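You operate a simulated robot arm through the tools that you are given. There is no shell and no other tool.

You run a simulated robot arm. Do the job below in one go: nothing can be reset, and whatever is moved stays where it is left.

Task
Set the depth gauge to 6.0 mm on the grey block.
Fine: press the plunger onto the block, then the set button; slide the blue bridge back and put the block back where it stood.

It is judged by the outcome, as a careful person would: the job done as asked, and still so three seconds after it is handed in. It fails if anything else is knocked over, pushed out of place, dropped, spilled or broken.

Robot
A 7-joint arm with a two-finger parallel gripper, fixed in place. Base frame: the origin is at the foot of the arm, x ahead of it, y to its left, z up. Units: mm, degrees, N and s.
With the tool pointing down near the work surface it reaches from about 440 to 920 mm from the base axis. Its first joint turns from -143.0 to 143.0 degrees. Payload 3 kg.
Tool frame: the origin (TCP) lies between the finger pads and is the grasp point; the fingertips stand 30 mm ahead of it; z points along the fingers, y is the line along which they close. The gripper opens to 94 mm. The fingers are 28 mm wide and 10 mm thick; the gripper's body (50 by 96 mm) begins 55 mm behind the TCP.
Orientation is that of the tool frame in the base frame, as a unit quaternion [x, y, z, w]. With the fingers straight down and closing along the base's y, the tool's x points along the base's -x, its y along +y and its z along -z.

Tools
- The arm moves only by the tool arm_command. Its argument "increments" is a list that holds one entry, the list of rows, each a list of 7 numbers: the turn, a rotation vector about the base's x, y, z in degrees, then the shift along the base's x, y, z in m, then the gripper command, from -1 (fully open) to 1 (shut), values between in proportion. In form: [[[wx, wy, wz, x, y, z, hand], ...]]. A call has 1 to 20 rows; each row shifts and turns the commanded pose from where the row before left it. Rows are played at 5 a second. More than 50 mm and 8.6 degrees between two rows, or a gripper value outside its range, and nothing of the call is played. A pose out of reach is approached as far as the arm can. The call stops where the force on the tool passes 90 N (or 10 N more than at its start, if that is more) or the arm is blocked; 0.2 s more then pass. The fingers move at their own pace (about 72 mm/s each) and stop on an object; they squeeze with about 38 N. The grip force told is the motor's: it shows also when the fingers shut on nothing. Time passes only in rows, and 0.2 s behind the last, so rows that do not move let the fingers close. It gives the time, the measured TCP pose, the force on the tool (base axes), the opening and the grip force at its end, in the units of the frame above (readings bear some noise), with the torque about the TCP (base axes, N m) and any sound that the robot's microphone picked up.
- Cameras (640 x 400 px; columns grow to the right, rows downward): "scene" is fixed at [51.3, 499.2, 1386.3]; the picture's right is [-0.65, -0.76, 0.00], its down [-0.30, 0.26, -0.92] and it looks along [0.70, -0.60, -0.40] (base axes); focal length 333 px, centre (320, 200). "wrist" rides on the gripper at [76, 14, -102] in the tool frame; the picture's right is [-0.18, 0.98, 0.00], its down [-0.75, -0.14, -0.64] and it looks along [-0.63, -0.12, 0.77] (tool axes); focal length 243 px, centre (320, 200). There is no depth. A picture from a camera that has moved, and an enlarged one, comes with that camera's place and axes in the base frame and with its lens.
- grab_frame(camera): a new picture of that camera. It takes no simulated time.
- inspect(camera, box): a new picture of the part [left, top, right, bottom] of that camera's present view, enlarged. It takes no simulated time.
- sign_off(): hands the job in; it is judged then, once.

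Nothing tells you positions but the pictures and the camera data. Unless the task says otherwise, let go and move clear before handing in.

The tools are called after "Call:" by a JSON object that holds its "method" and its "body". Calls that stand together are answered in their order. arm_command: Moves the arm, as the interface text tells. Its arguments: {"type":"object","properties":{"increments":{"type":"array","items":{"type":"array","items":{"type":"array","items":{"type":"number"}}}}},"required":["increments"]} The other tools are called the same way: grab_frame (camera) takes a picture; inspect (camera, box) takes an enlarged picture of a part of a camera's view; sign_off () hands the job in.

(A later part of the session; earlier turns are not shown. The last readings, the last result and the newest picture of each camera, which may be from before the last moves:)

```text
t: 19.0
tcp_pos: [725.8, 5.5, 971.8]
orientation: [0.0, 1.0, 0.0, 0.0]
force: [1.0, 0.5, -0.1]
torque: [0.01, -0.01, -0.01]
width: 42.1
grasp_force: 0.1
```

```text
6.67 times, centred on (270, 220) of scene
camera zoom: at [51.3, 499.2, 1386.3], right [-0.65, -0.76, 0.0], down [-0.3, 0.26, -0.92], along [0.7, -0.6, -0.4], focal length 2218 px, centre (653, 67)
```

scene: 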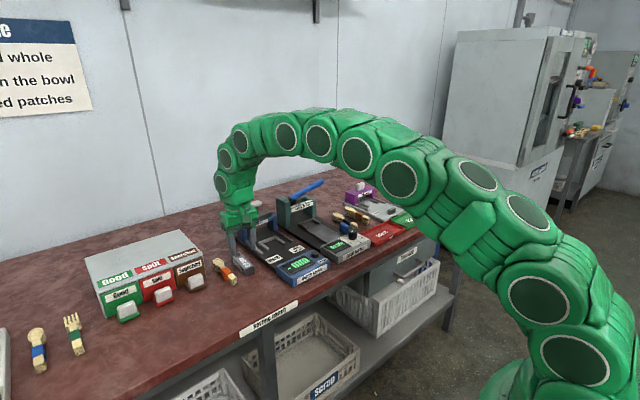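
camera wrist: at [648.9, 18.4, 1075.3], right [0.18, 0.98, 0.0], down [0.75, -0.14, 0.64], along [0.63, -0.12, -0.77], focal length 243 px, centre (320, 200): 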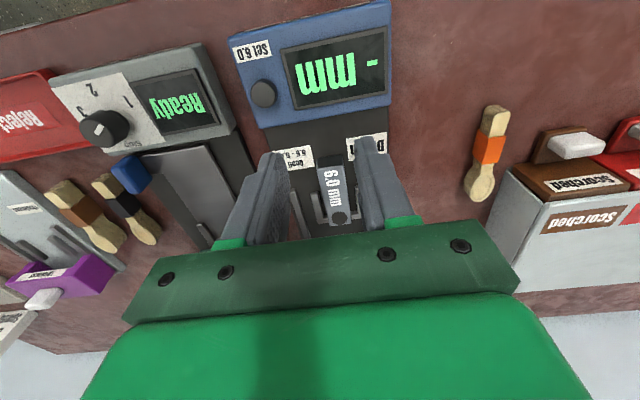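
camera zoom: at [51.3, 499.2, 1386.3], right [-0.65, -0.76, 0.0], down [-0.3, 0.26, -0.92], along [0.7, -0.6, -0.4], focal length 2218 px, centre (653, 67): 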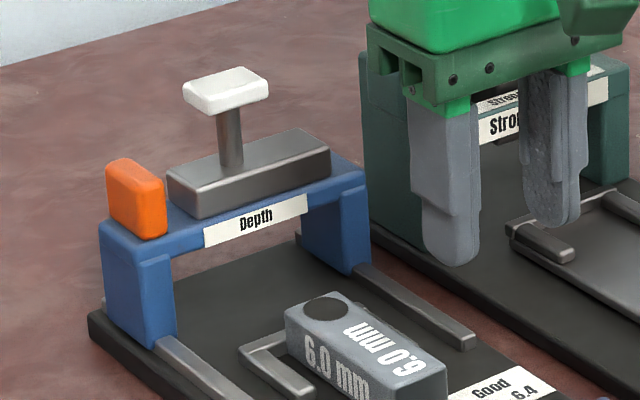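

The block is seated and upright in the nest. The bridge's orange tab is around (957, 55, 886); it's near the reach limit, so I'll tilt the fingers 25° forward and go to a standoff above and in front of it to look.

Call:
{"method": "arm_command", "body": {"increments": [[[0, -6.25, 0, 0.0413, 0.01275, 0.00725, 0.1], [0, -6.25, 0, 0.0413, 0.01275, 0.00725, 0.1], [0, -6.25, 0, 0.0413, 0.01275, 0.00725, 0.1], [0, -6.25, 0, 0.0413, 0.01275, 0.00725, 0.1], [0, 0, 0, 0, 0, 0, 0.1], [0, 0, 0, 0, 0, 0, 0.1]]]}}

Call:
{"method": "grab_frame", "body": {"camera": "wrist"}}

Call:
{"method": "grab_frame", "body": {"camera": "scene"}}

Call:
{"method": "inspect", "body": {"camera": "wrist", "box": [220, 90, 400, 240]}}

```text
t: 20.4
tcp_pos: [890.3, 56.0, 1001.6]
orientation: [0.0, 0.976, 0.0, 0.216]
force: [0.6, -0.2, -0.4]
torque: [-0.03, -0.02, 0.0]
width: 42.3
grasp_force: 0.1
```

```text
taken
camera wrist: at [778.2, 68.0, 1061.8], right [0.17, 0.98, 0.08], down [0.41, -0.14, 0.9], along [0.9, -0.12, -0.43], focal length 243 px, centre (320, 200)
```

wrist: 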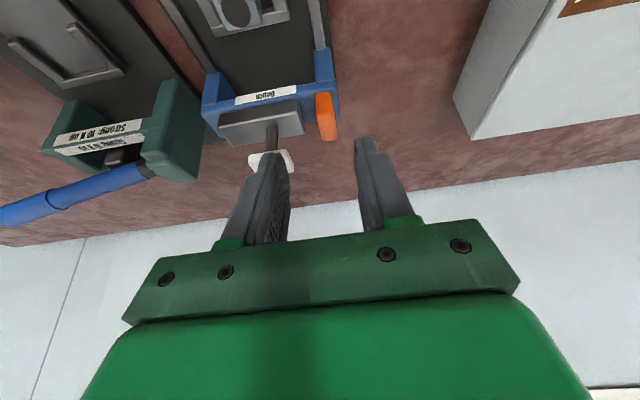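

```text
taken
```

scene: 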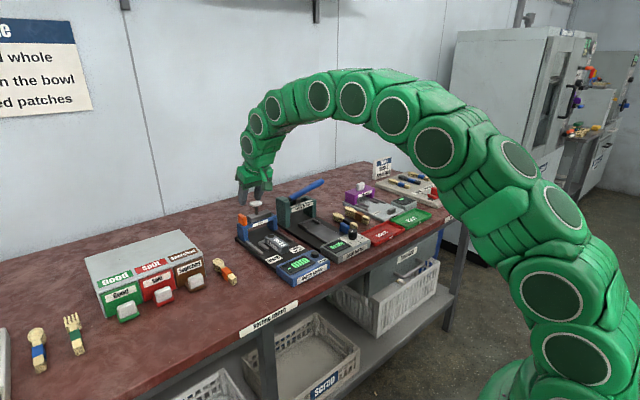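

```text
2.67 times, centred on (310, 165) of wrist
camera zoom: at [778.2, 68.0, 1061.8], right [0.17, 0.98, 0.08], down [0.41, -0.14, 0.9], along [0.9, -0.12, -0.43], focal length 647 px, centre (347, 293)
```

zoom: 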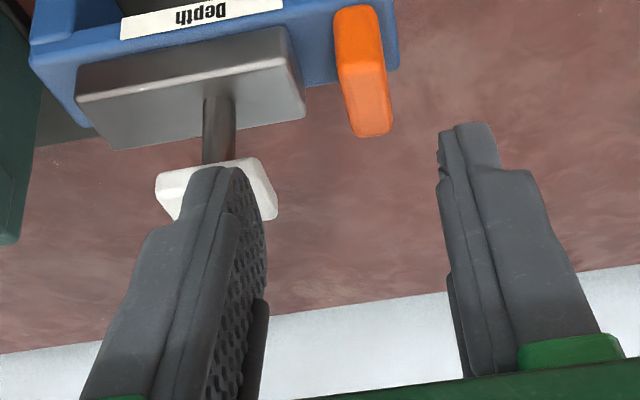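

The tab measures about x 945–977, y 50.5–65.5, top z≈900, with about 15 mm between it and the plunger housing. I'll narrow the fingers to 21 mm, centre on y≈58, and approach along the tilted tool axis.

Call:
{"method": "arm_command", "body": {"increments": [[[0, 0, 0, 0.015, 0.0035, -0.015, 0.553], [0, 0, 0, 0.0146, 0, -0.0206, 0.553], [0, 0, 0, 0.0085, 0, -0.018, 0.553], [0, 0, 0, 0, 0, 0, 0.553], [0, 0, 0, 0, 0, 0, 0.553]]]}}

Call:
{"method": "inspect", "body": {"camera": "wrist", "box": [230, 60, 410, 240]}}

Call:
{"method": "inspect", "body": {"camera": "scene", "box": [220, 170, 300, 230]}}

```text
t: 21.6
tcp_pos: [929.1, 58.7, 947.6]
orientation: [0.0, 0.976, 0.0, 0.217]
force: [0.9, 0.5, 0.4]
torque: [0.02, -0.02, -0.01]
width: 21.1
grasp_force: 0.1
```

```text
2.22 times, centred on (320, 150) of wrist
camera zoom: at [816.3, 70.8, 1008.0], right [0.17, 0.98, 0.08], down [0.41, -0.14, 0.9], along [0.9, -0.12, -0.43], focal length 539 px, centre (320, 311)
```

zoom: 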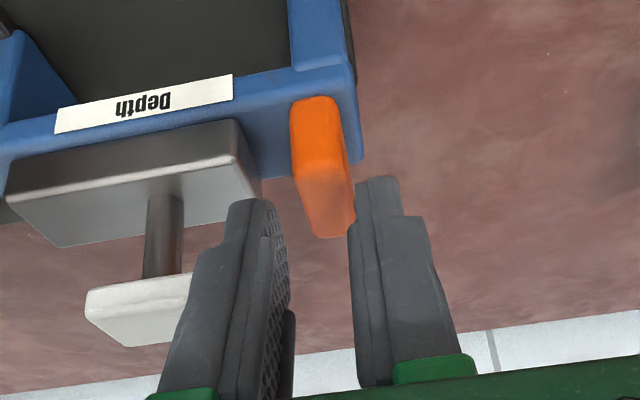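

```text
6.67 times, centred on (260, 200) of scene
camera zoom: at [51.3, 499.2, 1386.3], right [-0.65, -0.76, 0.0], down [-0.3, 0.26, -0.92], along [0.7, -0.6, -0.4], focal length 2218 px, centre (720, 200)
```

zoom: 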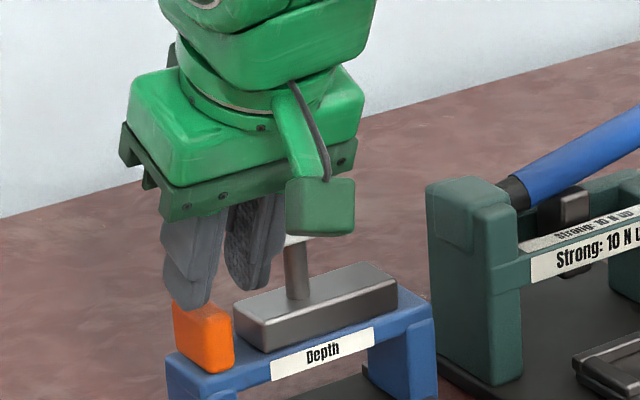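

The tab lies centred between the fingers (y 50–66). Advancing along the tool axis in two stages.

Call:
{"method": "arm_command", "body": {"increments": [[[0, 0, 0, 0.005, -0.0003, -0.0107, 0.553], [0, 0, 0, 0.005, 0, -0.0107, 0.553], [0, 0, 0, 0, 0, 0, 0.553]]]}}

Call:
{"method": "inspect", "body": {"camera": "wrist", "box": [230, 60, 410, 240]}}

Call:
{"method": "inspect", "body": {"camera": "scene", "box": [230, 190, 290, 235]}}

```text
t: 22.4
tcp_pos: [938.2, 58.6, 925.6]
orientation: [0.0, 0.976, 0.0, 0.217]
force: [-0.6, -0.3, 0.6]
torque: [-0.04, 0.0, -0.04]
width: 21.1
grasp_force: 0.0
```

```text
2.22 times, centred on (320, 150) of wrist
camera zoom: at [826.1, 70.8, 986.7], right [0.17, 0.98, 0.08], down [0.41, -0.14, 0.9], along [0.9, -0.12, -0.43], focal length 539 px, centre (320, 311)
```

zoom: 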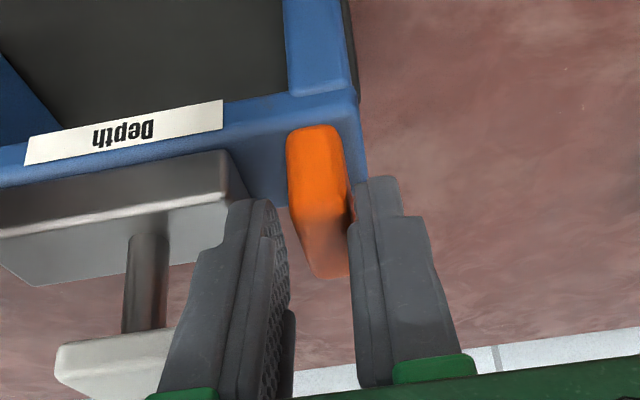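

```text
8.89 times, centred on (260, 212) of scene
camera zoom: at [51.3, 499.2, 1386.3], right [-0.65, -0.76, 0.0], down [-0.3, 0.26, -0.92], along [0.7, -0.6, -0.4], focal length 2958 px, centre (853, 89)
```

zoom: 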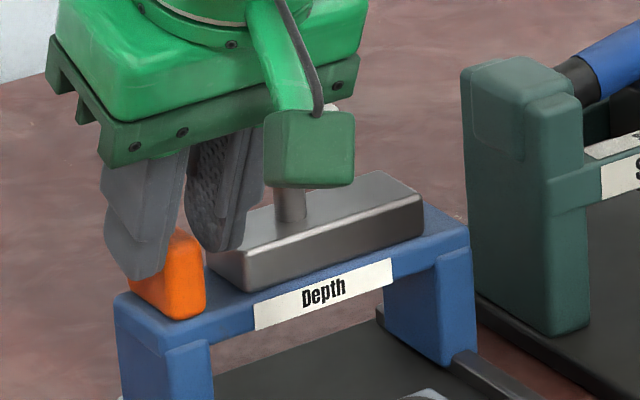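

Call:
{"method": "arm_command", "body": {"increments": [[[0, 0, 0, 0.0028, 0, -0.006, 0.553], [0, 0, 0, 0.0028, 0, -0.006, 0.553], [0, 0, 0, 0, 0, 0, 0.553]]]}}

Call:
{"method": "inspect", "body": {"camera": "wrist", "box": [230, 60, 410, 240]}}

Call:
{"method": "inspect", "body": {"camera": "scene", "box": [230, 190, 290, 235]}}

```text
t: 23.2
tcp_pos: [943.4, 57.7, 913.4]
orientation: [0.0, 0.976, 0.001, 0.216]
force: [-2.3, 1.7, -0.7]
torque: [0.02, 0.06, 0.03]
width: 21.8
grasp_force: 0.9
```

```text
2.22 times, centred on (320, 150) of wrist
camera zoom: at [831.4, 71.0, 974.2], right [0.17, 0.98, 0.08], down [0.41, -0.14, 0.9], along [0.9, -0.12, -0.43], focal length 539 px, centre (320, 311)
```

zoom: 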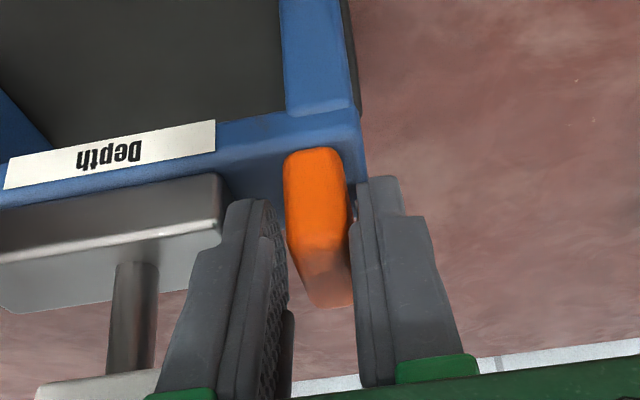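

```text
8.89 times, centred on (260, 212) of scene
camera zoom: at [51.3, 499.2, 1386.3], right [-0.65, -0.76, 0.0], down [-0.3, 0.26, -0.92], along [0.7, -0.6, -0.4], focal length 2958 px, centre (853, 89)
```

zoom: 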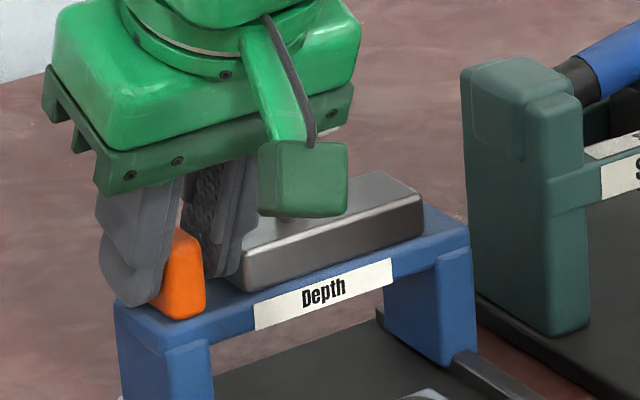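

A light touch is felt at the housing side; the fingers are around the tab, so I'll close now.

Call:
{"method": "arm_command", "body": {"increments": [[[0, 0, 0, 0, 0, 0, 0.65], [0, 0, 0, 0, 0, 0, 1], [0, 0, 0, 0, 0, 0, 1]]]}}

Call:
{"method": "inspect", "body": {"camera": "wrist", "box": [230, 60, 410, 240]}}

```text
t: 24.0
tcp_pos: [941.1, 59.9, 912.5]
orientation: [0.0, 0.977, 0.001, 0.215]
force: [-36.3, 12.3, 4.7]
torque: [0.14, 1.77, -0.15]
width: 16.1
grasp_force: 44.9
```

```text
2.22 times, centred on (320, 150) of wrist
camera zoom: at [830.5, 71.9, 974.3], right [0.17, 0.98, 0.08], down [0.41, -0.14, 0.9], along [0.89, -0.12, -0.43], focal length 539 px, centre (320, 311)
```

zoom: 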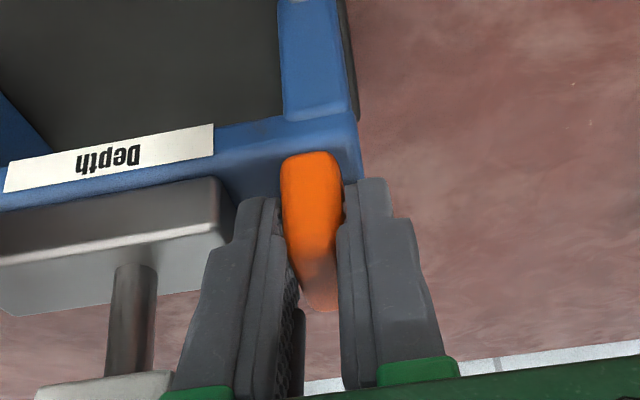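

Gripped the tab (16 mm). I'll relieve the residual forces and begin pulling the bridge toward −x.

Call:
{"method": "arm_command", "body": {"increments": [[[0, 0, 0, -0.003, 0.001, 0, 1], [0, 0, 0, -0.003, 0, 0, 1], [0, 0, 0, -0.004, 0, 0, 1], [0, 0, 0, 0, 0, 0, 1]]]}}

Call:
{"method": "inspect", "body": {"camera": "scene", "box": [220, 190, 320, 265]}}

Call:
{"method": "inspect", "body": {"camera": "wrist", "box": [230, 60, 410, 240]}}

```text
t: 25.0
tcp_pos: [934.0, 59.8, 913.0]
orientation: [0.0, 0.976, 0.0, 0.216]
force: [1.9, 8.3, -15.0]
torque: [0.15, -1.36, -0.01]
width: 15.8
grasp_force: 45.1
```

```text
5.33 times, centred on (270, 228) of scene
camera zoom: at [51.3, 499.2, 1386.3], right [-0.65, -0.76, 0.0], down [-0.3, 0.26, -0.92], along [0.7, -0.6, -0.4], focal length 1775 px, centre (587, 53)
```

zoom: 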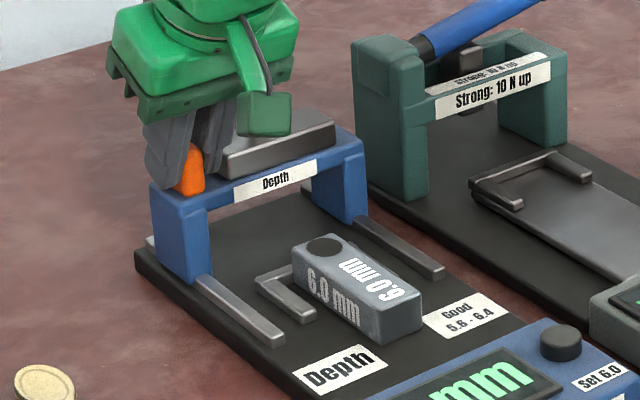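

```text
2.22 times, centred on (320, 150) of wrist
camera zoom: at [821.9, 72.0, 974.0], right [0.17, 0.98, 0.08], down [0.41, -0.14, 0.9], along [0.9, -0.12, -0.43], focal length 539 px, centre (320, 311)
```

zoom: 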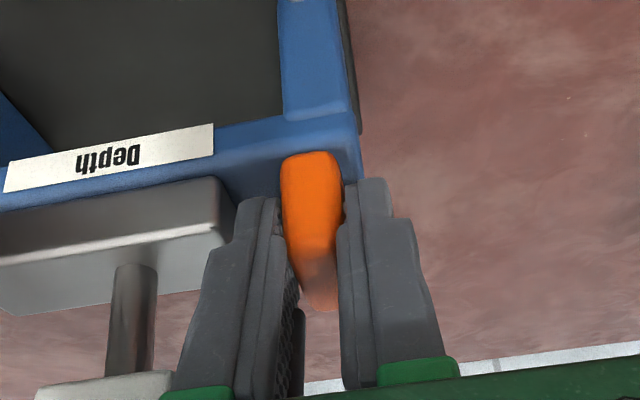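

The bridge slides with the gripper. Continuing to pull in small steps.

Call:
{"method": "arm_command", "body": {"increments": [[[0, 0, 0, -0.005, 0.0004, -0.0005, 1], [0, 0, 0, -0.006, 0, 0, 1], [0, 0, 0, -0.006, 0, 0, 1], [0, 0, 0, -0.006, 0, 0, 1], [0, 0, 0, -0.006, 0, 0, 1], [0, 0, 0, -0.006, 0, 0, 1], [0, 0, 0, 0, 0, 0, 1]]]}}

Call:
{"method": "inspect", "body": {"camera": "scene", "box": [220, 190, 320, 265]}}

```text
t: 26.6
tcp_pos: [898.6, 59.0, 912.3]
orientation: [0.0, 0.976, 0.0, 0.216]
force: [0.7, -2.5, -3.0]
torque: [-0.06, -0.81, 0.01]
width: 15.7
grasp_force: 44.7
```

```text
5.33 times, centred on (270, 228) of scene
camera zoom: at [51.3, 499.2, 1386.3], right [-0.65, -0.76, 0.0], down [-0.3, 0.26, -0.92], along [0.7, -0.6, -0.4], focal length 1775 px, centre (587, 53)
```

zoom: 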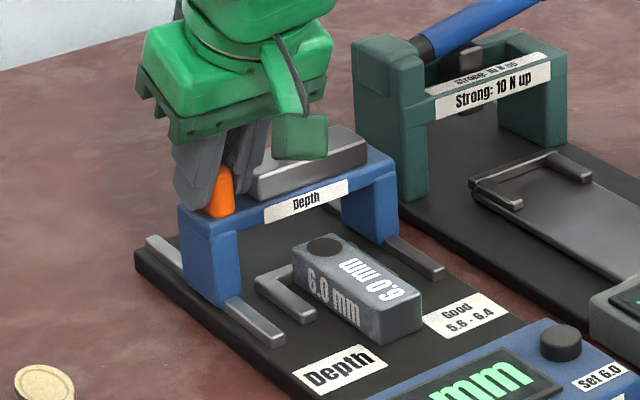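

Call:
{"method": "arm_command", "body": {"increments": [[[0, 0, 0, -0.006, 0, 0, 1], [0, 0, 0, -0.006, 0, 0, 1], [0, 0, 0, -0.006, 0, 0, 1], [0, 0, 0, -0.004, 0, 0, 1], [0, 0, 0, -0.003, 0, 0, 1], [0, 0, 0, 0, 0, 0, 1]]]}}

Call:
{"method": "inspect", "body": {"camera": "scene", "box": [220, 190, 320, 265]}}

Call:
{"method": "grab_frame", "body": {"camera": "wrist"}}

```text
t: 28.0
tcp_pos: [873.6, 58.9, 913.3]
orientation: [-0.001, 0.976, 0.0, 0.216]
force: [0.3, -13.9, -5.1]
torque: [-0.07, -1.28, 0.1]
width: 15.7
grasp_force: 44.9
```

```text
5.33 times, centred on (270, 228) of scene
camera zoom: at [51.3, 499.2, 1386.3], right [-0.65, -0.76, 0.0], down [-0.3, 0.26, -0.92], along [0.7, -0.6, -0.4], focal length 1775 px, centre (587, 53)
```

zoom: 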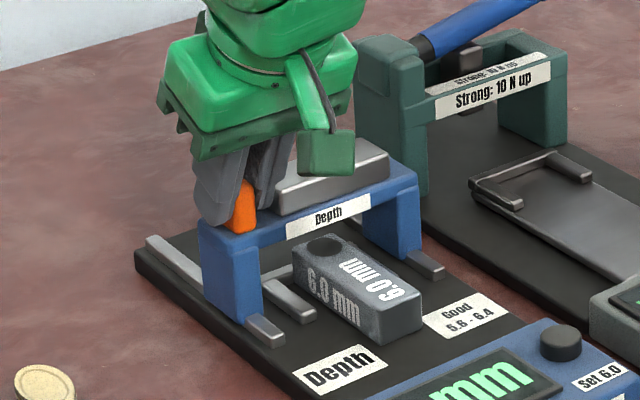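

```text
taken
camera wrist: at [761.6, 72.0, 974.0], right [0.17, 0.98, 0.08], down [0.41, -0.14, 0.9], along [0.9, -0.12, -0.43], focal length 243 px, centre (320, 200)
```

wrist: 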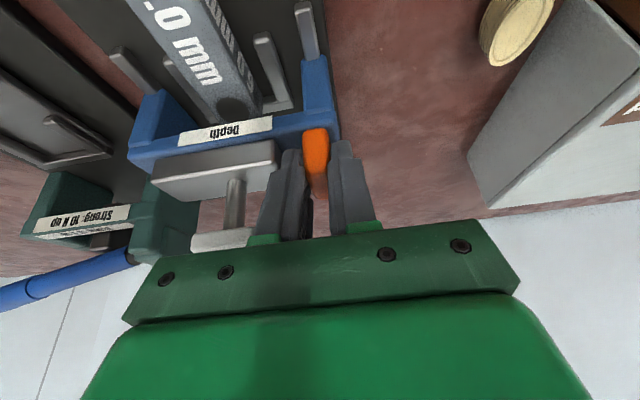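

A small side force has built up (the rails run ~1° off), so I'll shift y slightly and continue in small steps to find the front stop.

Call:
{"method": "arm_command", "body": {"increments": [[[0, 0, 0, -0.002, -0.0008, 0, 1], [0, 0, 0, -0.002, 0, 0, 1], [0, 0, 0, 0, 0, 0, 1]]]}}

Call:
{"method": "arm_command", "body": {"increments": [[[0, 0, 0, -0.002, 0, 0, 1], [0, 0, 0, -0.002, 0, 0, 1], [0, 0, 0, 0, 0, 0, 1]]]}}

Call:
{"method": "inspect", "body": {"camera": "scene", "box": [230, 195, 310, 255]}}

```text
t: 28.8
tcp_pos: [868.9, 59.6, 911.9]
orientation: [0.0, 0.976, 0.0, 0.217]
force: [-1.7, -2.9, 1.0]
torque: [-0.05, -0.53, -0.16]
width: 15.9
grasp_force: 44.3
```

```text
t: 29.6
tcp_pos: [865.2, 58.6, 912.3]
orientation: [0.0, 0.976, 0.0, 0.217]
force: [0.5, 1.0, 7.7]
torque: [-0.08, 0.35, -0.14]
width: 15.8
grasp_force: 44.9
```

```text
6.67 times, centred on (270, 225) of scene
camera zoom: at [51.3, 499.2, 1386.3], right [-0.65, -0.76, 0.0], down [-0.3, 0.26, -0.92], along [0.7, -0.6, -0.4], focal length 2218 px, centre (653, 33)
```

zoom: 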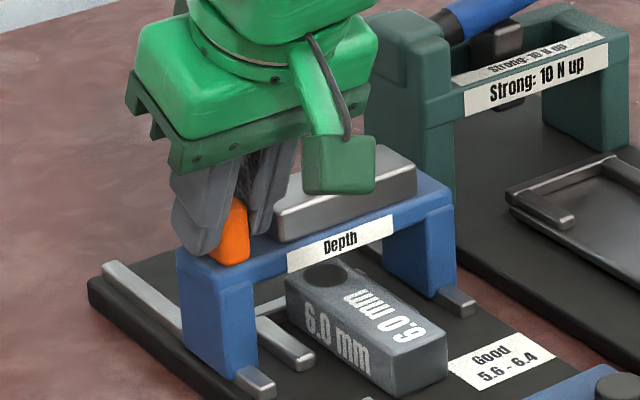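

Call:
{"method": "arm_command", "body": {"increments": [[[0, 0, 0, -0.002, 0, 0, 1], [0, 0, 0, 0, 0, 0, 1]]]}}

Call:
{"method": "arm_command", "body": {"increments": [[[0, 0, 0, -0.002, 0, 0, 1], [0, 0, 0, 0, 0, 0, 1]]]}}

Call:
{"method": "arm_command", "body": {"increments": [[[0, 0, 0, -0.002, 0, 0, 1], [0, 0, 0, 0, 0, 0, 1]]]}}

Call:
{"method": "inspect", "body": {"camera": "scene", "box": [230, 195, 310, 255]}}

Call:
{"method": "inspect", "body": {"camera": "wrist", "box": [120, 0, 360, 240]}}

```text
t: 30.2
tcp_pos: [862.3, 58.4, 913.4]
orientation: [0.0, 0.976, 0.001, 0.216]
force: [0.2, 3.6, 8.3]
torque: [0.01, 0.07, -0.06]
width: 15.9
grasp_force: 44.5
```

```text
t: 30.8
tcp_pos: [862.0, 59.8, 912.4]
orientation: [0.0, 0.976, 0.0, 0.218]
force: [0.2, 4.2, 11.3]
torque: [0.02, 0.96, 0.01]
width: 15.9
grasp_force: 45.2
```

```text
t: 31.4
tcp_pos: [858.8, 57.5, 913.2]
orientation: [-0.001, 0.976, 0.001, 0.217]
force: [-0.2, 2.6, 4.8]
torque: [0.02, -0.74, 0.02]
width: 15.8
grasp_force: 44.9
```

```text
6.67 times, centred on (270, 225) of scene
camera zoom: at [51.3, 499.2, 1386.3], right [-0.65, -0.76, 0.0], down [-0.3, 0.26, -0.92], along [0.7, -0.6, -0.4], focal length 2218 px, centre (653, 33)
```

zoom: 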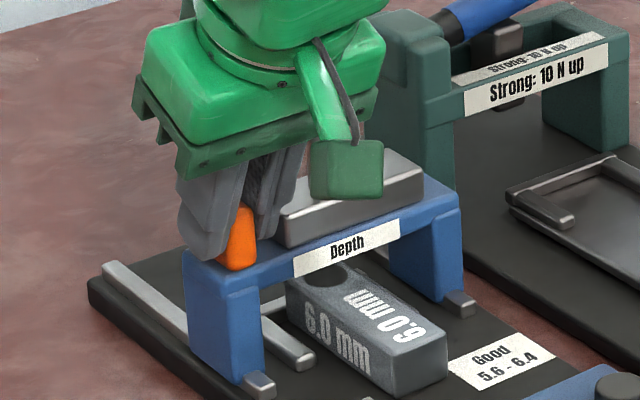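

```text
1.67 times, centred on (240, 120) of wrist
camera zoom: at [747.4, 72.0, 974.0], right [0.17, 0.98, 0.08], down [0.41, -0.14, 0.9], along [0.9, -0.12, -0.43], focal length 404 px, centre (453, 333)
```

zoom: 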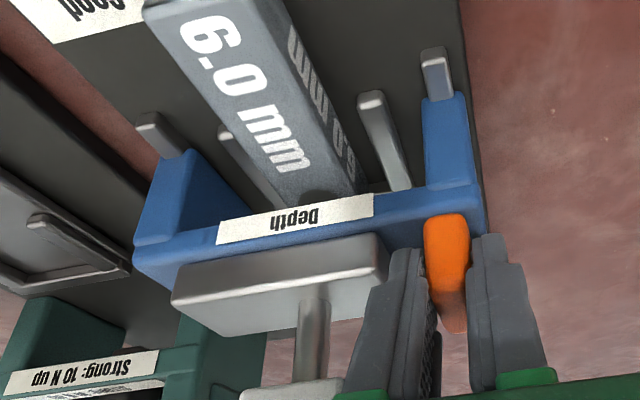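

The plunger is now roughly above the recess. I'll probe a little further for a front stop while still holding the tab.

Call:
{"method": "arm_command", "body": {"increments": [[[0, 0, 0, -0.002, 0, 0, 1], [0, 0, 0, 0, 0, 0, 1]]]}}

Call:
{"method": "inspect", "body": {"camera": "scene", "box": [250, 215, 290, 245]}}

Call:
{"method": "grab_frame", "body": {"camera": "wrist"}}

```text
t: 32.0
tcp_pos: [857.1, 59.2, 912.7]
orientation: [-0.001, 0.976, 0.0, 0.217]
force: [-0.1, 1.6, 11.5]
torque: [0.02, 0.9, 0.0]
width: 16.0
grasp_force: 44.9
```

```text
13.33 times, centred on (270, 230) of scene
camera zoom: at [51.3, 499.2, 1386.3], right [-0.65, -0.76, 0.0], down [-0.3, 0.26, -0.92], along [0.7, -0.6, -0.4], focal length 4436 px, centre (987, -200)
```

zoom: 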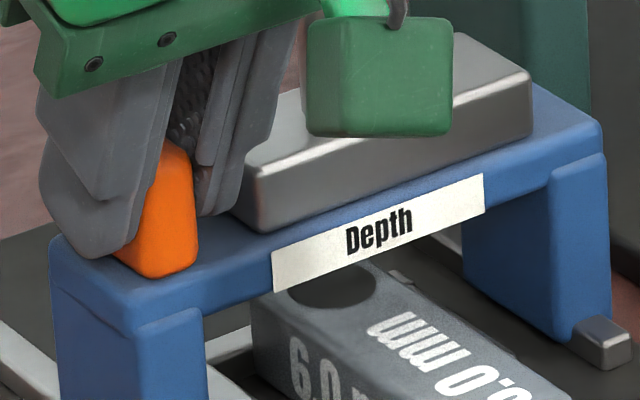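

```text
taken
camera wrist: at [745.3, 72.0, 974.0], right [0.17, 0.98, 0.08], down [0.41, -0.14, 0.9], along [0.9, -0.12, -0.43], focal length 243 px, centre (320, 200)
```

wrist: 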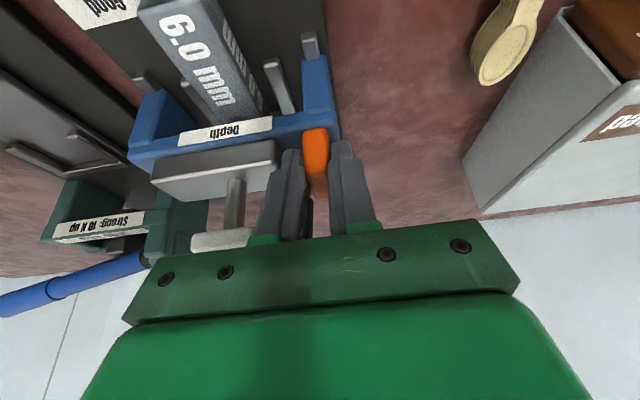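

No stop yet. I'll probe a few more mm to learn where the front stop is.

Call:
{"method": "arm_command", "body": {"increments": [[[0, 0, 0, -0.002, 0, 0, 1], [0, 0, 0, 0, 0, 0, 1]]]}}

Call:
{"method": "arm_command", "body": {"increments": [[[0, 0, 0, -0.002, 0, 0, 1], [0, 0, 0, 0, 0, 0, 1]]]}}

Call:
{"method": "inspect", "body": {"camera": "scene", "box": [230, 210, 300, 262]}}

```text
t: 32.6
tcp_pos: [856.2, 58.9, 912.8]
orientation: [0.0, 0.976, 0.0, 0.217]
force: [0.8, 6.1, 11.4]
torque: [-0.02, -0.04, -0.17]
width: 16.0
grasp_force: 45.3
```

```text
t: 33.2
tcp_pos: [853.4, 59.2, 912.9]
orientation: [0.0, 0.976, 0.0, 0.217]
force: [0.3, 8.2, 6.6]
torque: [0.04, -1.44, -0.17]
width: 15.9
grasp_force: 45.1
```

```text
7.69 times, centred on (265, 236) of scene
camera zoom: at [51.3, 499.2, 1386.3], right [-0.65, -0.76, 0.0], down [-0.3, 0.26, -0.92], along [0.7, -0.6, -0.4], focal length 2560 px, centre (743, -77)
```

zoom: 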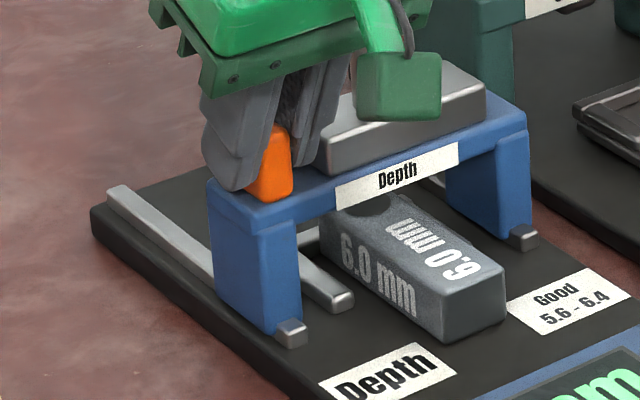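

Call:
{"method": "arm_command", "body": {"increments": [[[0, 0, 0, -0.002, 0.0003, 0, 1], [0, 0, 0, 0, 0, 0, 1]]]}}

Call:
{"method": "arm_command", "body": {"increments": [[[0, 0, 0, -0.002, 0, 0, 1], [0, 0, 0, 0, 0, 0, 1]]]}}

Call:
{"method": "arm_command", "body": {"increments": [[[0, 0, 0, -0.002, 0, 0, 1], [0, 0, 0, 0, 0, 0, 1]]]}}

Call:
{"method": "inspect", "body": {"camera": "scene", "box": [230, 210, 300, 262]}}

```text
t: 33.8
tcp_pos: [852.1, 59.5, 912.1]
orientation: [0.0, 0.976, 0.0, 0.216]
force: [-1.4, 6.6, 5.0]
torque: [0.04, -1.44, -0.01]
width: 15.9
grasp_force: 45.5
```

```text
t: 34.4
tcp_pos: [851.4, 58.7, 912.5]
orientation: [0.0, 0.976, 0.0, 0.217]
force: [13.0, 5.6, -0.1]
torque: [0.05, -0.27, -0.03]
width: 15.7
grasp_force: 44.4
```

```text
t: 35.0
tcp_pos: [848.3, 58.8, 915.1]
orientation: [0.0, 0.976, 0.0, 0.218]
force: [41.9, 4.3, -8.3]
torque: [0.03, -0.65, 0.0]
width: 16.1
grasp_force: 45.0
```

```text
7.69 times, centred on (265, 236) of scene
camera zoom: at [51.3, 499.2, 1386.3], right [-0.65, -0.76, 0.0], down [-0.3, 0.26, -0.92], along [0.7, -0.6, -0.4], focal length 2560 px, centre (743, -77)
```

zoom: 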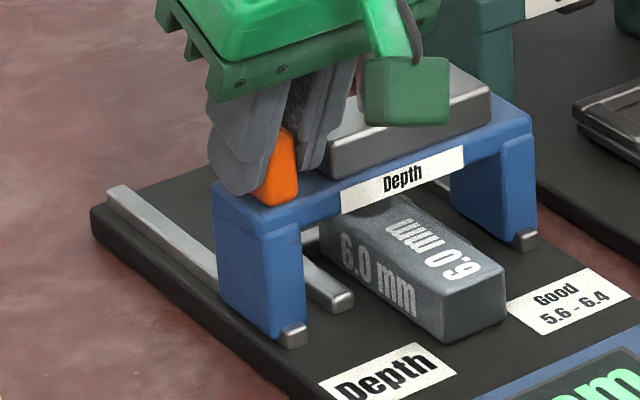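

The front stop is at TCP x≈850 (bridge travelled ~91 mm), which puts the plunger about 24 mm from the back bar. I'll relieve the pull, release the tab and back off to see how the plunger lines up with the recess.

Call:
{"method": "arm_command", "body": {"increments": [[[0, 0, 0, 0.0023, 0, 0, 1], [0, 0, 0, 0, 0, 0, 1], [0, 0, 0, 0, 0, 0, 0.58], [0, 0, 0, 0, 0, 0, 0.58], [0, 0, 0, 0, 0, 0, 0.58]]]}}

Call:
{"method": "arm_command", "body": {"increments": [[[0, 0, 0, -0.004, 0, 0.009, 0.58], [0, 0, 0, -0.008, 0, 0.018, 0.58], [0, 0, 0, -0.013, 0, 0.028, 0.58], [0, 0, 0, -0.02, 0, 0.04, 0.58], [0, 0, 0, -0.03, 0, 0.03, 0.58], [0, 0, 0, -0.04, 0, 0, 0.58], [0, 0, 0, -0.04, 0, 0, 0.58], [0, 0, 0, 0, 0, 0, 0.58]]]}}

Call:
{"method": "grab_frame", "body": {"camera": "wrist"}}

Call:
{"method": "inspect", "body": {"camera": "scene", "box": [230, 200, 310, 260]}}

Call:
{"method": "inspect", "body": {"camera": "scene", "box": [250, 215, 290, 245]}}

```text
t: 36.2
tcp_pos: [850.2, 58.7, 913.2]
orientation: [0.001, 0.976, 0.0, 0.216]
force: [1.0, 0.0, 0.6]
torque: [0.01, -0.01, -0.02]
width: 19.5
grasp_force: 0.1
```

```text
t: 38.0
tcp_pos: [693.7, 59.3, 1038.0]
orientation: [0.0, 0.976, 0.0, 0.216]
force: [-0.2, 0.1, -0.3]
torque: [-0.04, -0.01, 0.02]
width: 19.5
grasp_force: 0.0
```

```text
taken
camera wrist: at [581.7, 71.9, 1099.0], right [0.17, 0.98, 0.08], down [0.41, -0.14, 0.9], along [0.9, -0.12, -0.43], focal length 243 px, centre (320, 200)
```

wrist: 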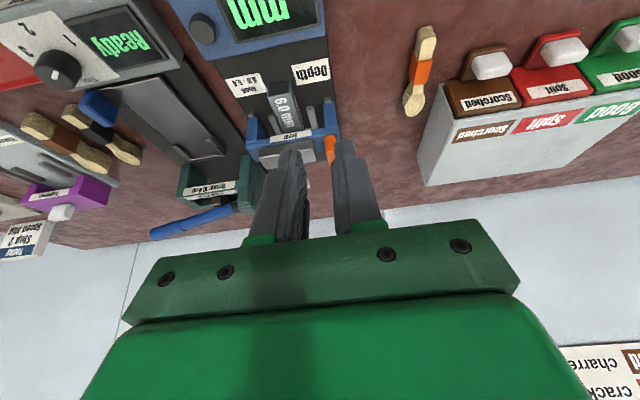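

```text
6.67 times, centred on (270, 230) of scene
camera zoom: at [51.3, 499.2, 1386.3], right [-0.65, -0.76, 0.0], down [-0.3, 0.26, -0.92], along [0.7, -0.6, -0.4], focal length 2218 px, centre (653, 0)
```

zoom: 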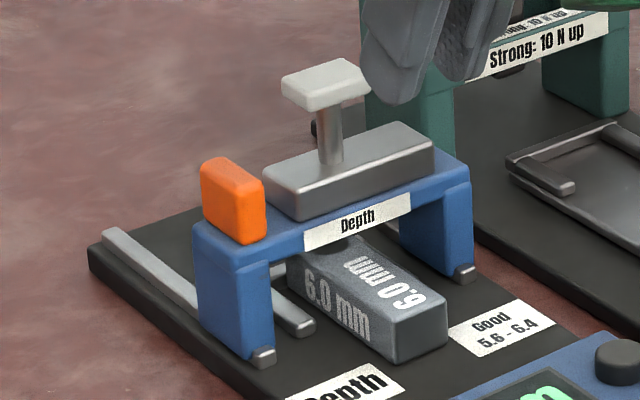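

```text
13.33 times, centred on (270, 230) of scene
camera zoom: at [51.3, 499.2, 1386.3], right [-0.65, -0.76, 0.0], down [-0.3, 0.26, -0.92], along [0.7, -0.6, -0.4], focal length 4436 px, centre (987, -200)
```

zoom: 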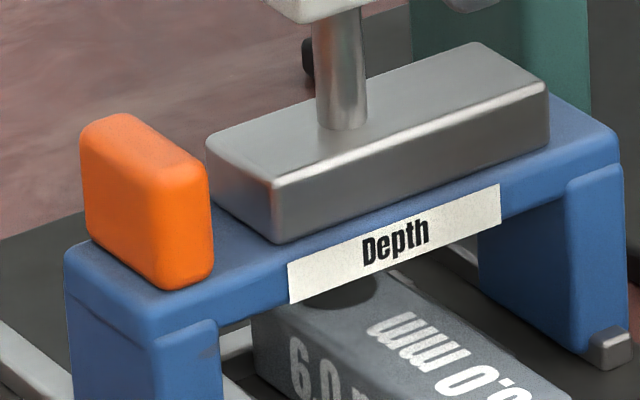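

The bridge is at its stop, and the recess is about 10 mm further back than the plunger axis. I'll leave the bridge at its stop and draw the block ~10 mm forward so that the recess sits under the plunger; first I position above the block's near end.

Call:
{"method": "arm_command", "body": {"increments": [[[0, 6.25, 0, 0.02955, -0.0138, -0.007, 0.1], [0, 6.25, 0, 0.02955, -0.0138, -0.007, 0.1], [0, 6.25, 0, 0.02955, -0.0138, -0.007, 0.1], [0, 6.25, 0, 0.02955, -0.0137, -0.007, 0.1], [0, 0, 0, 0, 0, -0.04, 0.1], [0, 0, 0, 0, 0, -0.0395, 0.1], [0, 0, 0, 0, 0, 0, 0.1], [0, 0, 0, 0, 0, 0, 0.1]]]}}

Call:
{"method": "grab_frame", "body": {"camera": "wrist"}}

Call:
{"method": "inspect", "body": {"camera": "scene", "box": [230, 190, 330, 265]}}

Call:
{"method": "inspect", "body": {"camera": "wrist", "box": [220, 60, 420, 240]}}

```text
t: 39.8
tcp_pos: [811.6, 3.9, 930.8]
orientation: [0.0, 1.0, 0.0, -0.001]
force: [0.9, 0.1, 0.7]
torque: [0.02, 0.02, -0.02]
width: 42.2
grasp_force: 0.1
```

```text
taken
camera wrist: at [735.7, 17.2, 1033.1], right [0.18, 0.98, 0.0], down [0.75, -0.14, 0.64], along [0.63, -0.12, -0.77], focal length 243 px, centre (320, 200)
```

wrist: 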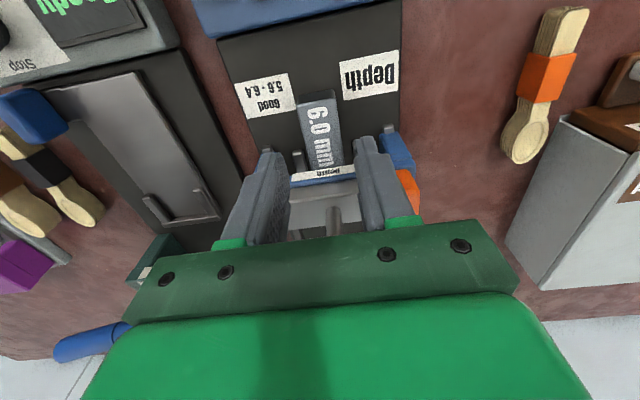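

```text
5.33 times, centred on (280, 228) of scene
camera zoom: at [51.3, 499.2, 1386.3], right [-0.65, -0.76, 0.0], down [-0.3, 0.26, -0.92], along [0.7, -0.6, -0.4], focal length 1775 px, centre (533, 53)
```

zoom: 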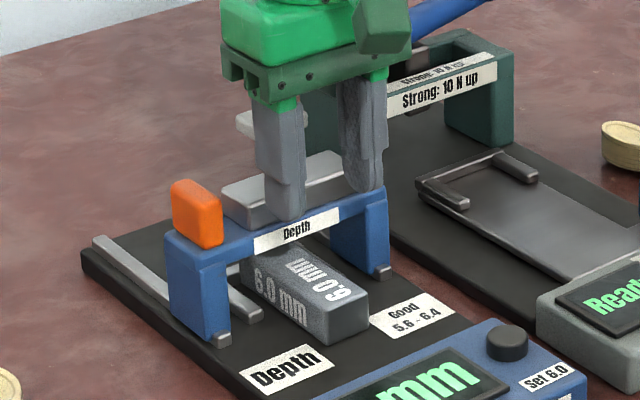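

```text
2.22 times, centred on (320, 150) of wrist
camera zoom: at [735.7, 17.2, 1033.1], right [0.18, 0.98, 0.0], down [0.75, -0.14, 0.64], along [0.63, -0.12, -0.77], focal length 539 px, centre (320, 311)
```

zoom: 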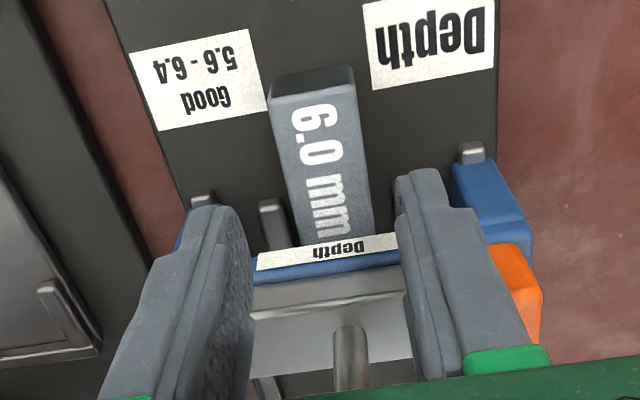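

Block and plunger positions are consistent: I need to bring the block ≈11 mm toward −x and ≈1.3 mm toward +y. Descending to grip its near end.

Call:
{"method": "arm_command", "body": {"increments": [[[0, 0, 0, 0, 0, -0.03, 0.1], [0, 0, 0, 0, 0, -0.03, 0.1], [0, 0, 0, 0, 0, -0.012, 0.1], [0, 0, 0, 0, 0, 0, 0.1]]]}}

Call:
{"method": "inspect", "body": {"camera": "scene", "box": [230, 190, 330, 265]}}

Call:
{"method": "inspect", "body": {"camera": "wrist", "box": [220, 60, 420, 240]}}

```text
t: 40.8
tcp_pos: [815.5, 4.4, 863.6]
orientation: [0.001, 1.0, 0.0, 0.005]
force: [-4.5, -0.3, 82.4]
torque: [0.13, -3.6, -0.04]
width: 42.4
grasp_force: 0.1
```

```text
5.33 times, centred on (280, 228) of scene
camera zoom: at [51.3, 499.2, 1386.3], right [-0.65, -0.76, 0.0], down [-0.3, 0.26, -0.92], along [0.7, -0.6, -0.4], focal length 1775 px, centre (533, 53)
```

zoom: 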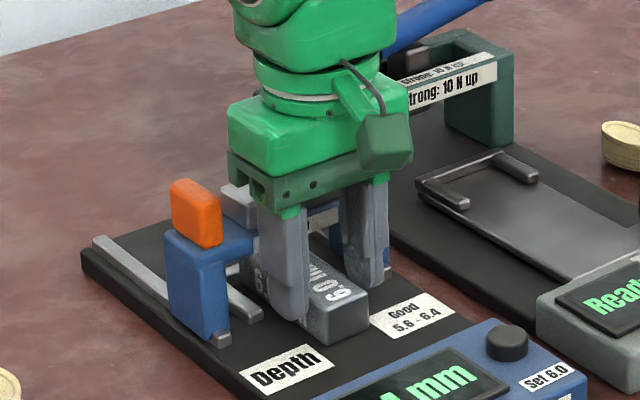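

```text
2.22 times, centred on (320, 150) of wrist
camera zoom: at [738.3, 16.6, 965.5], right [0.18, 0.98, 0.0], down [0.75, -0.14, 0.65], along [0.64, -0.12, -0.76], focal length 539 px, centre (320, 311)
```

zoom: 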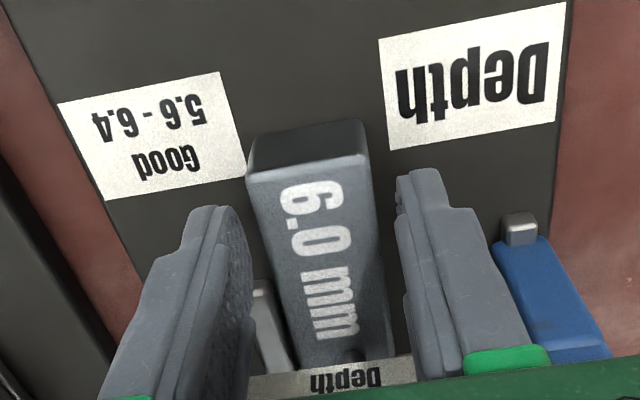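

Force jumped: the gripper body is pressing on the plunger cap (contact ~44 mm ahead of the TCP). I'll read the display, then lift off immediately.

Call:
{"method": "inspect", "body": {"camera": "scene", "box": [270, 250, 335, 290]}}

Call:
{"method": "arm_command", "body": {"increments": [[[0, 0, 0, 0, 0, 0.012, 0.1], [0, 0, 0, 0, 0, 0.03, 0.1], [0, 0, 0, 0, 0, 0.03, 0.1], [0, 0, 0, 0, 0, 0, 0.1]]]}}

Call:
{"method": "inspect", "body": {"camera": "scene", "box": [230, 190, 330, 265]}}

Call:
{"method": "inspect", "body": {"camera": "scene", "box": [270, 250, 335, 290]}}

Call:
{"method": "inspect", "body": {"camera": "wrist", "box": [220, 60, 420, 240]}}

```text
9.85 times, centred on (302, 270) of scene
camera zoom: at [51.3, 499.2, 1386.3], right [-0.65, -0.76, 0.0], down [-0.3, 0.26, -0.92], along [0.7, -0.6, -0.4], focal length 3276 px, centre (492, -489)
```

zoom: 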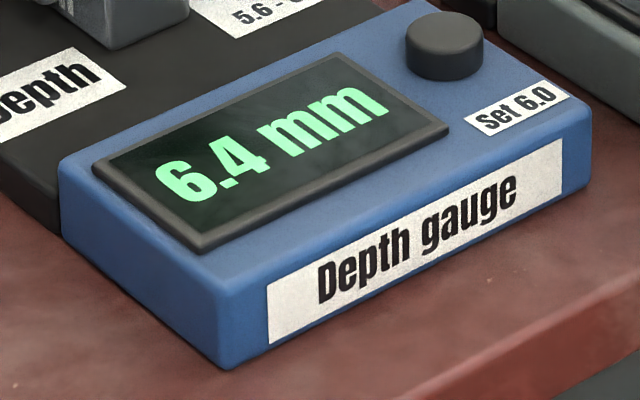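

```text
t: 41.8
tcp_pos: [812.3, 5.1, 930.4]
orientation: [0.0, 1.0, -0.001, 0.0]
force: [0.4, 0.9, 0.6]
torque: [0.0, 0.0, 0.01]
width: 42.3
grasp_force: 0.0
```

```text
5.33 times, centred on (280, 228) of scene
camera zoom: at [51.3, 499.2, 1386.3], right [-0.65, -0.76, 0.0], down [-0.3, 0.26, -0.92], along [0.7, -0.6, -0.4], focal length 1775 px, centre (533, 53)
```

zoom: 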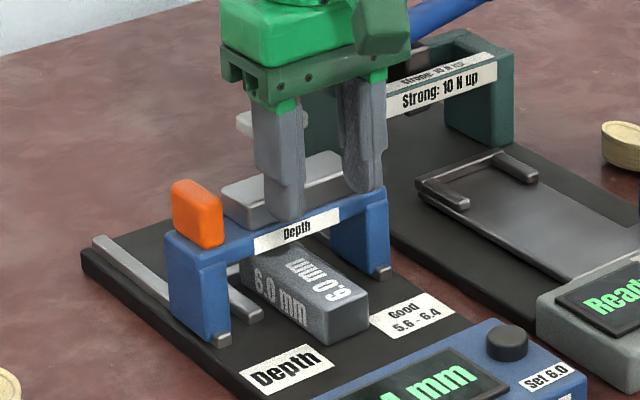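

```text
9.85 times, centred on (302, 270) of scene
camera zoom: at [51.3, 499.2, 1386.3], right [-0.65, -0.76, 0.0], down [-0.3, 0.26, -0.92], along [0.7, -0.6, -0.4], focal length 3276 px, centre (492, -489)
```

zoom: 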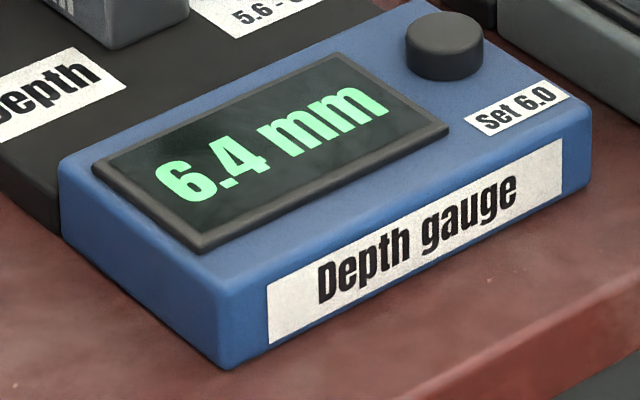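

```text
2.22 times, centred on (320, 150) of wrist
camera zoom: at [736.4, 17.4, 1032.4], right [0.18, 0.98, 0.0], down [0.76, -0.14, 0.64], along [0.63, -0.12, -0.77], focal length 539 px, centre (320, 311)
```

zoom: 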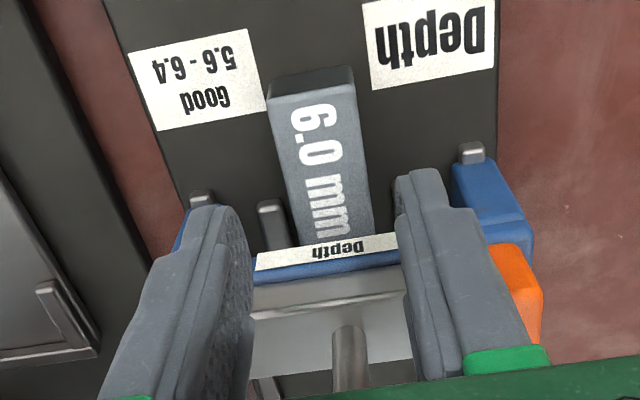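

That accidental contact pressed the plunger and the gauge latched 6.4 mm, so the plunger does enter the recess at the bridge's stop and no shift of the block seems necessary. Now I'll lift clear, check, and make a proper, gentle press on the white cap with closed fingertips.

Call:
{"method": "arm_command", "body": {"increments": [[[0, 0, 0, 0, 0, 0.035, 0.1], [0, 0, 0, 0, 0, 0.035, 0.6], [0, 0, 0, 0.0265, 0, 0.0, 1], [0, 0, 0, 0.027, 0, 0, 1], [0, 0, 0, 0, 0, -0.02, 1], [0, 0, 0, 0, 0, 0, 1]]]}}

Call:
{"method": "inspect", "body": {"camera": "scene", "box": [230, 180, 330, 255]}}

Call:
{"method": "inspect", "body": {"camera": "wrist", "box": [220, 60, 420, 240]}}

```text
t: 43.2
tcp_pos: [866.5, 3.1, 979.5]
orientation: [0.0, 1.0, 0.0, 0.001]
force: [0.0, 0.1, 0.4]
torque: [-0.01, 0.02, 0.05]
width: 0.2
grasp_force: 33.4
```

```text
5.33 times, centred on (280, 218) of scene
camera zoom: at [51.3, 499.2, 1386.3], right [-0.65, -0.76, 0.0], down [-0.3, 0.26, -0.92], along [0.7, -0.6, -0.4], focal length 1775 px, centre (533, 107)
```

zoom: 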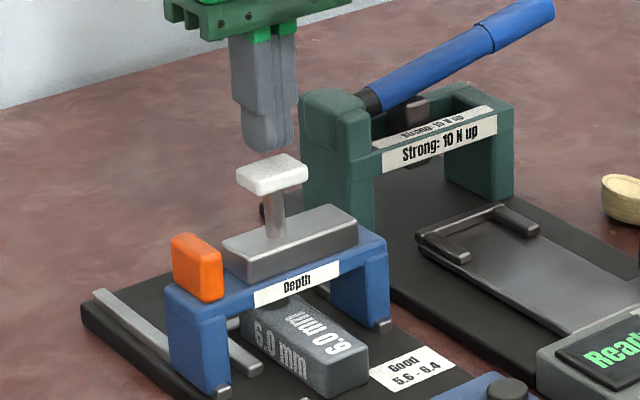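

```text
2.22 times, centred on (320, 150) of wrist
camera zoom: at [790.2, 17.2, 1082.6], right [0.18, 0.98, 0.0], down [0.75, -0.14, 0.64], along [0.63, -0.12, -0.77], focal length 539 px, centre (320, 311)
```

zoom: 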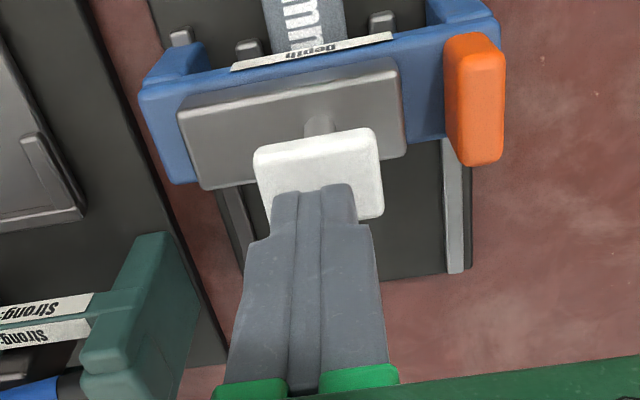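

The fingertips are centred above the white cap. Descending until contact, then pressing gently.

Call:
{"method": "arm_command", "body": {"increments": [[[0, 0, 0, 0, 0, -0.008, 1], [0, 0, 0, 0, 0, -0.006, 1], [0, 0, 0, 0, 0, 0, 1]]]}}

Call:
{"method": "arm_command", "body": {"increments": [[[0, 0, 0, 0, 0, -0.003, 1], [0, 0, 0, 0, 0, -0.003, 1], [0, 0, 0, 0, 0, 0, 1]]]}}

Call:
{"method": "arm_command", "body": {"increments": [[[0, 0, 0, 0, 0, -0.003, 1], [0, 0, 0, 0, 0, -0.003, 1], [0, 0, 0, 0, 0, 0, 1]]]}}

Call:
{"method": "inspect", "body": {"camera": "scene", "box": [230, 180, 350, 285]}}

```text
t: 44.0
tcp_pos: [866.3, 4.4, 965.2]
orientation: [-0.001, 1.0, 0.0, 0.0]
force: [-1.0, 0.4, 1.7]
torque: [0.0, -0.01, -0.02]
width: 0.2
grasp_force: 33.0
```

```text
t: 44.8
tcp_pos: [866.4, 5.0, 959.8]
orientation: [0.0, 1.0, -0.001, 0.001]
force: [-0.8, 0.0, 2.0]
torque: [0.0, -0.01, -0.01]
width: 0.0
grasp_force: 32.8
```

```text
t: 45.6
tcp_pos: [866.3, 4.6, 955.0]
orientation: [0.0, 1.0, -0.001, 0.001]
force: [-3.3, 1.7, 14.8]
torque: [0.07, 0.16, -0.01]
width: 0.0
grasp_force: 32.9
```

```text
3.81 times, centred on (290, 232) of scene
camera zoom: at [51.3, 499.2, 1386.3], right [-0.65, -0.76, 0.0], down [-0.3, 0.26, -0.92], along [0.7, -0.6, -0.4], focal length 1268 px, centre (434, 76)
```

zoom: 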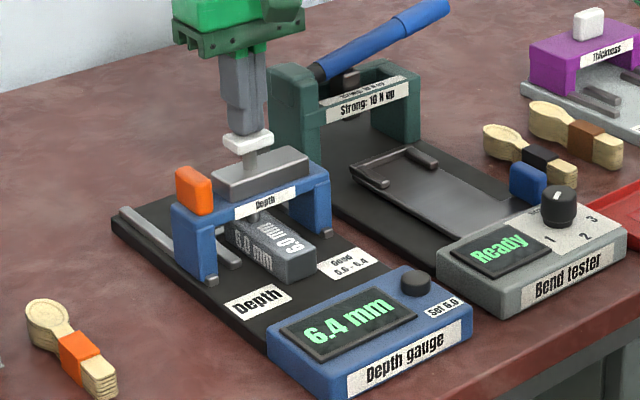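

The plunger has bottomed at about 10 mm travel with ~15 N. Let me look closely under the bridge and at the display.

Call:
{"method": "inspect", "body": {"camera": "scene", "box": [275, 218, 315, 248]}}

Call:
{"method": "inspect", "body": {"camera": "scene", "box": [250, 220, 290, 250]}}

Call:
{"method": "inspect", "body": {"camera": "scene", "box": [290, 245, 350, 290]}}

Call:
{"method": "grab_frame", "body": {"camera": "wrist"}}

```text
13.33 times, centred on (295, 233) of scene
camera zoom: at [51.3, 499.2, 1386.3], right [-0.65, -0.76, 0.0], down [-0.3, 0.26, -0.92], along [0.7, -0.6, -0.4], focal length 4436 px, centre (653, -240)
```

zoom: 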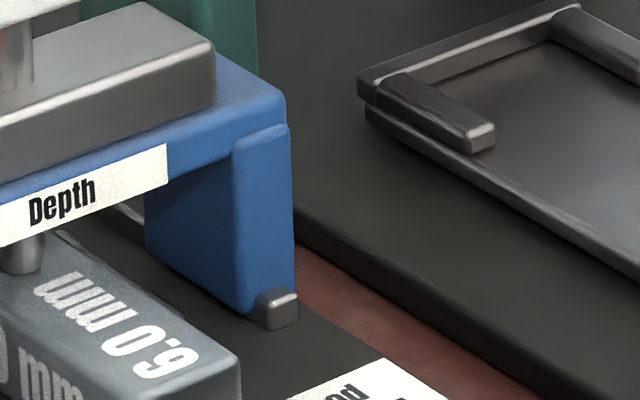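

```text
13.33 times, centred on (270, 235) of scene
camera zoom: at [51.3, 499.2, 1386.3], right [-0.65, -0.76, 0.0], down [-0.3, 0.26, -0.92], along [0.7, -0.6, -0.4], focal length 4436 px, centre (987, -267)
```

zoom: 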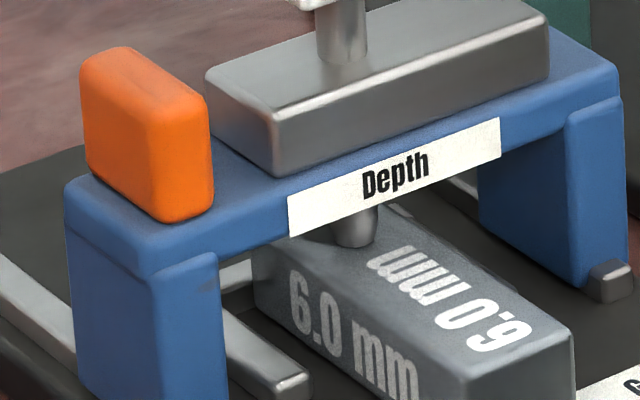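

```text
8.89 times, centred on (320, 268) of scene
camera zoom: at [51.3, 499.2, 1386.3], right [-0.65, -0.76, 0.0], down [-0.3, 0.26, -0.92], along [0.7, -0.6, -0.4], focal length 2958 px, centre (320, -400)
```

zoom: 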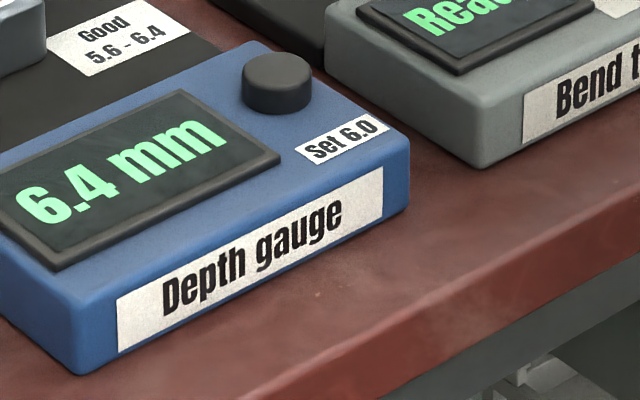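

```text
taken
camera wrist: at [790.9, 17.0, 1058.2], right [0.18, 0.98, 0.0], down [0.75, -0.14, 0.64], along [0.63, -0.12, -0.77], focal length 243 px, centre (320, 200)
```

wrist: 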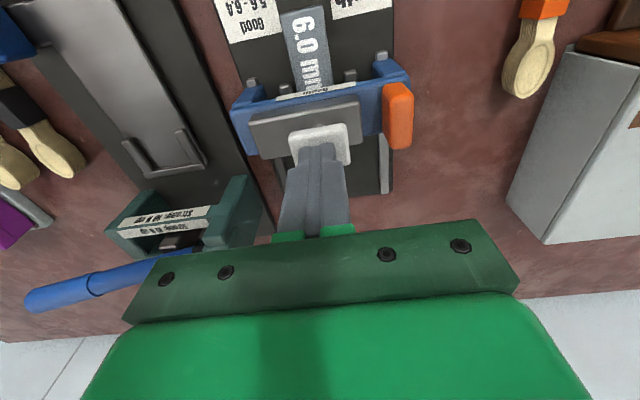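

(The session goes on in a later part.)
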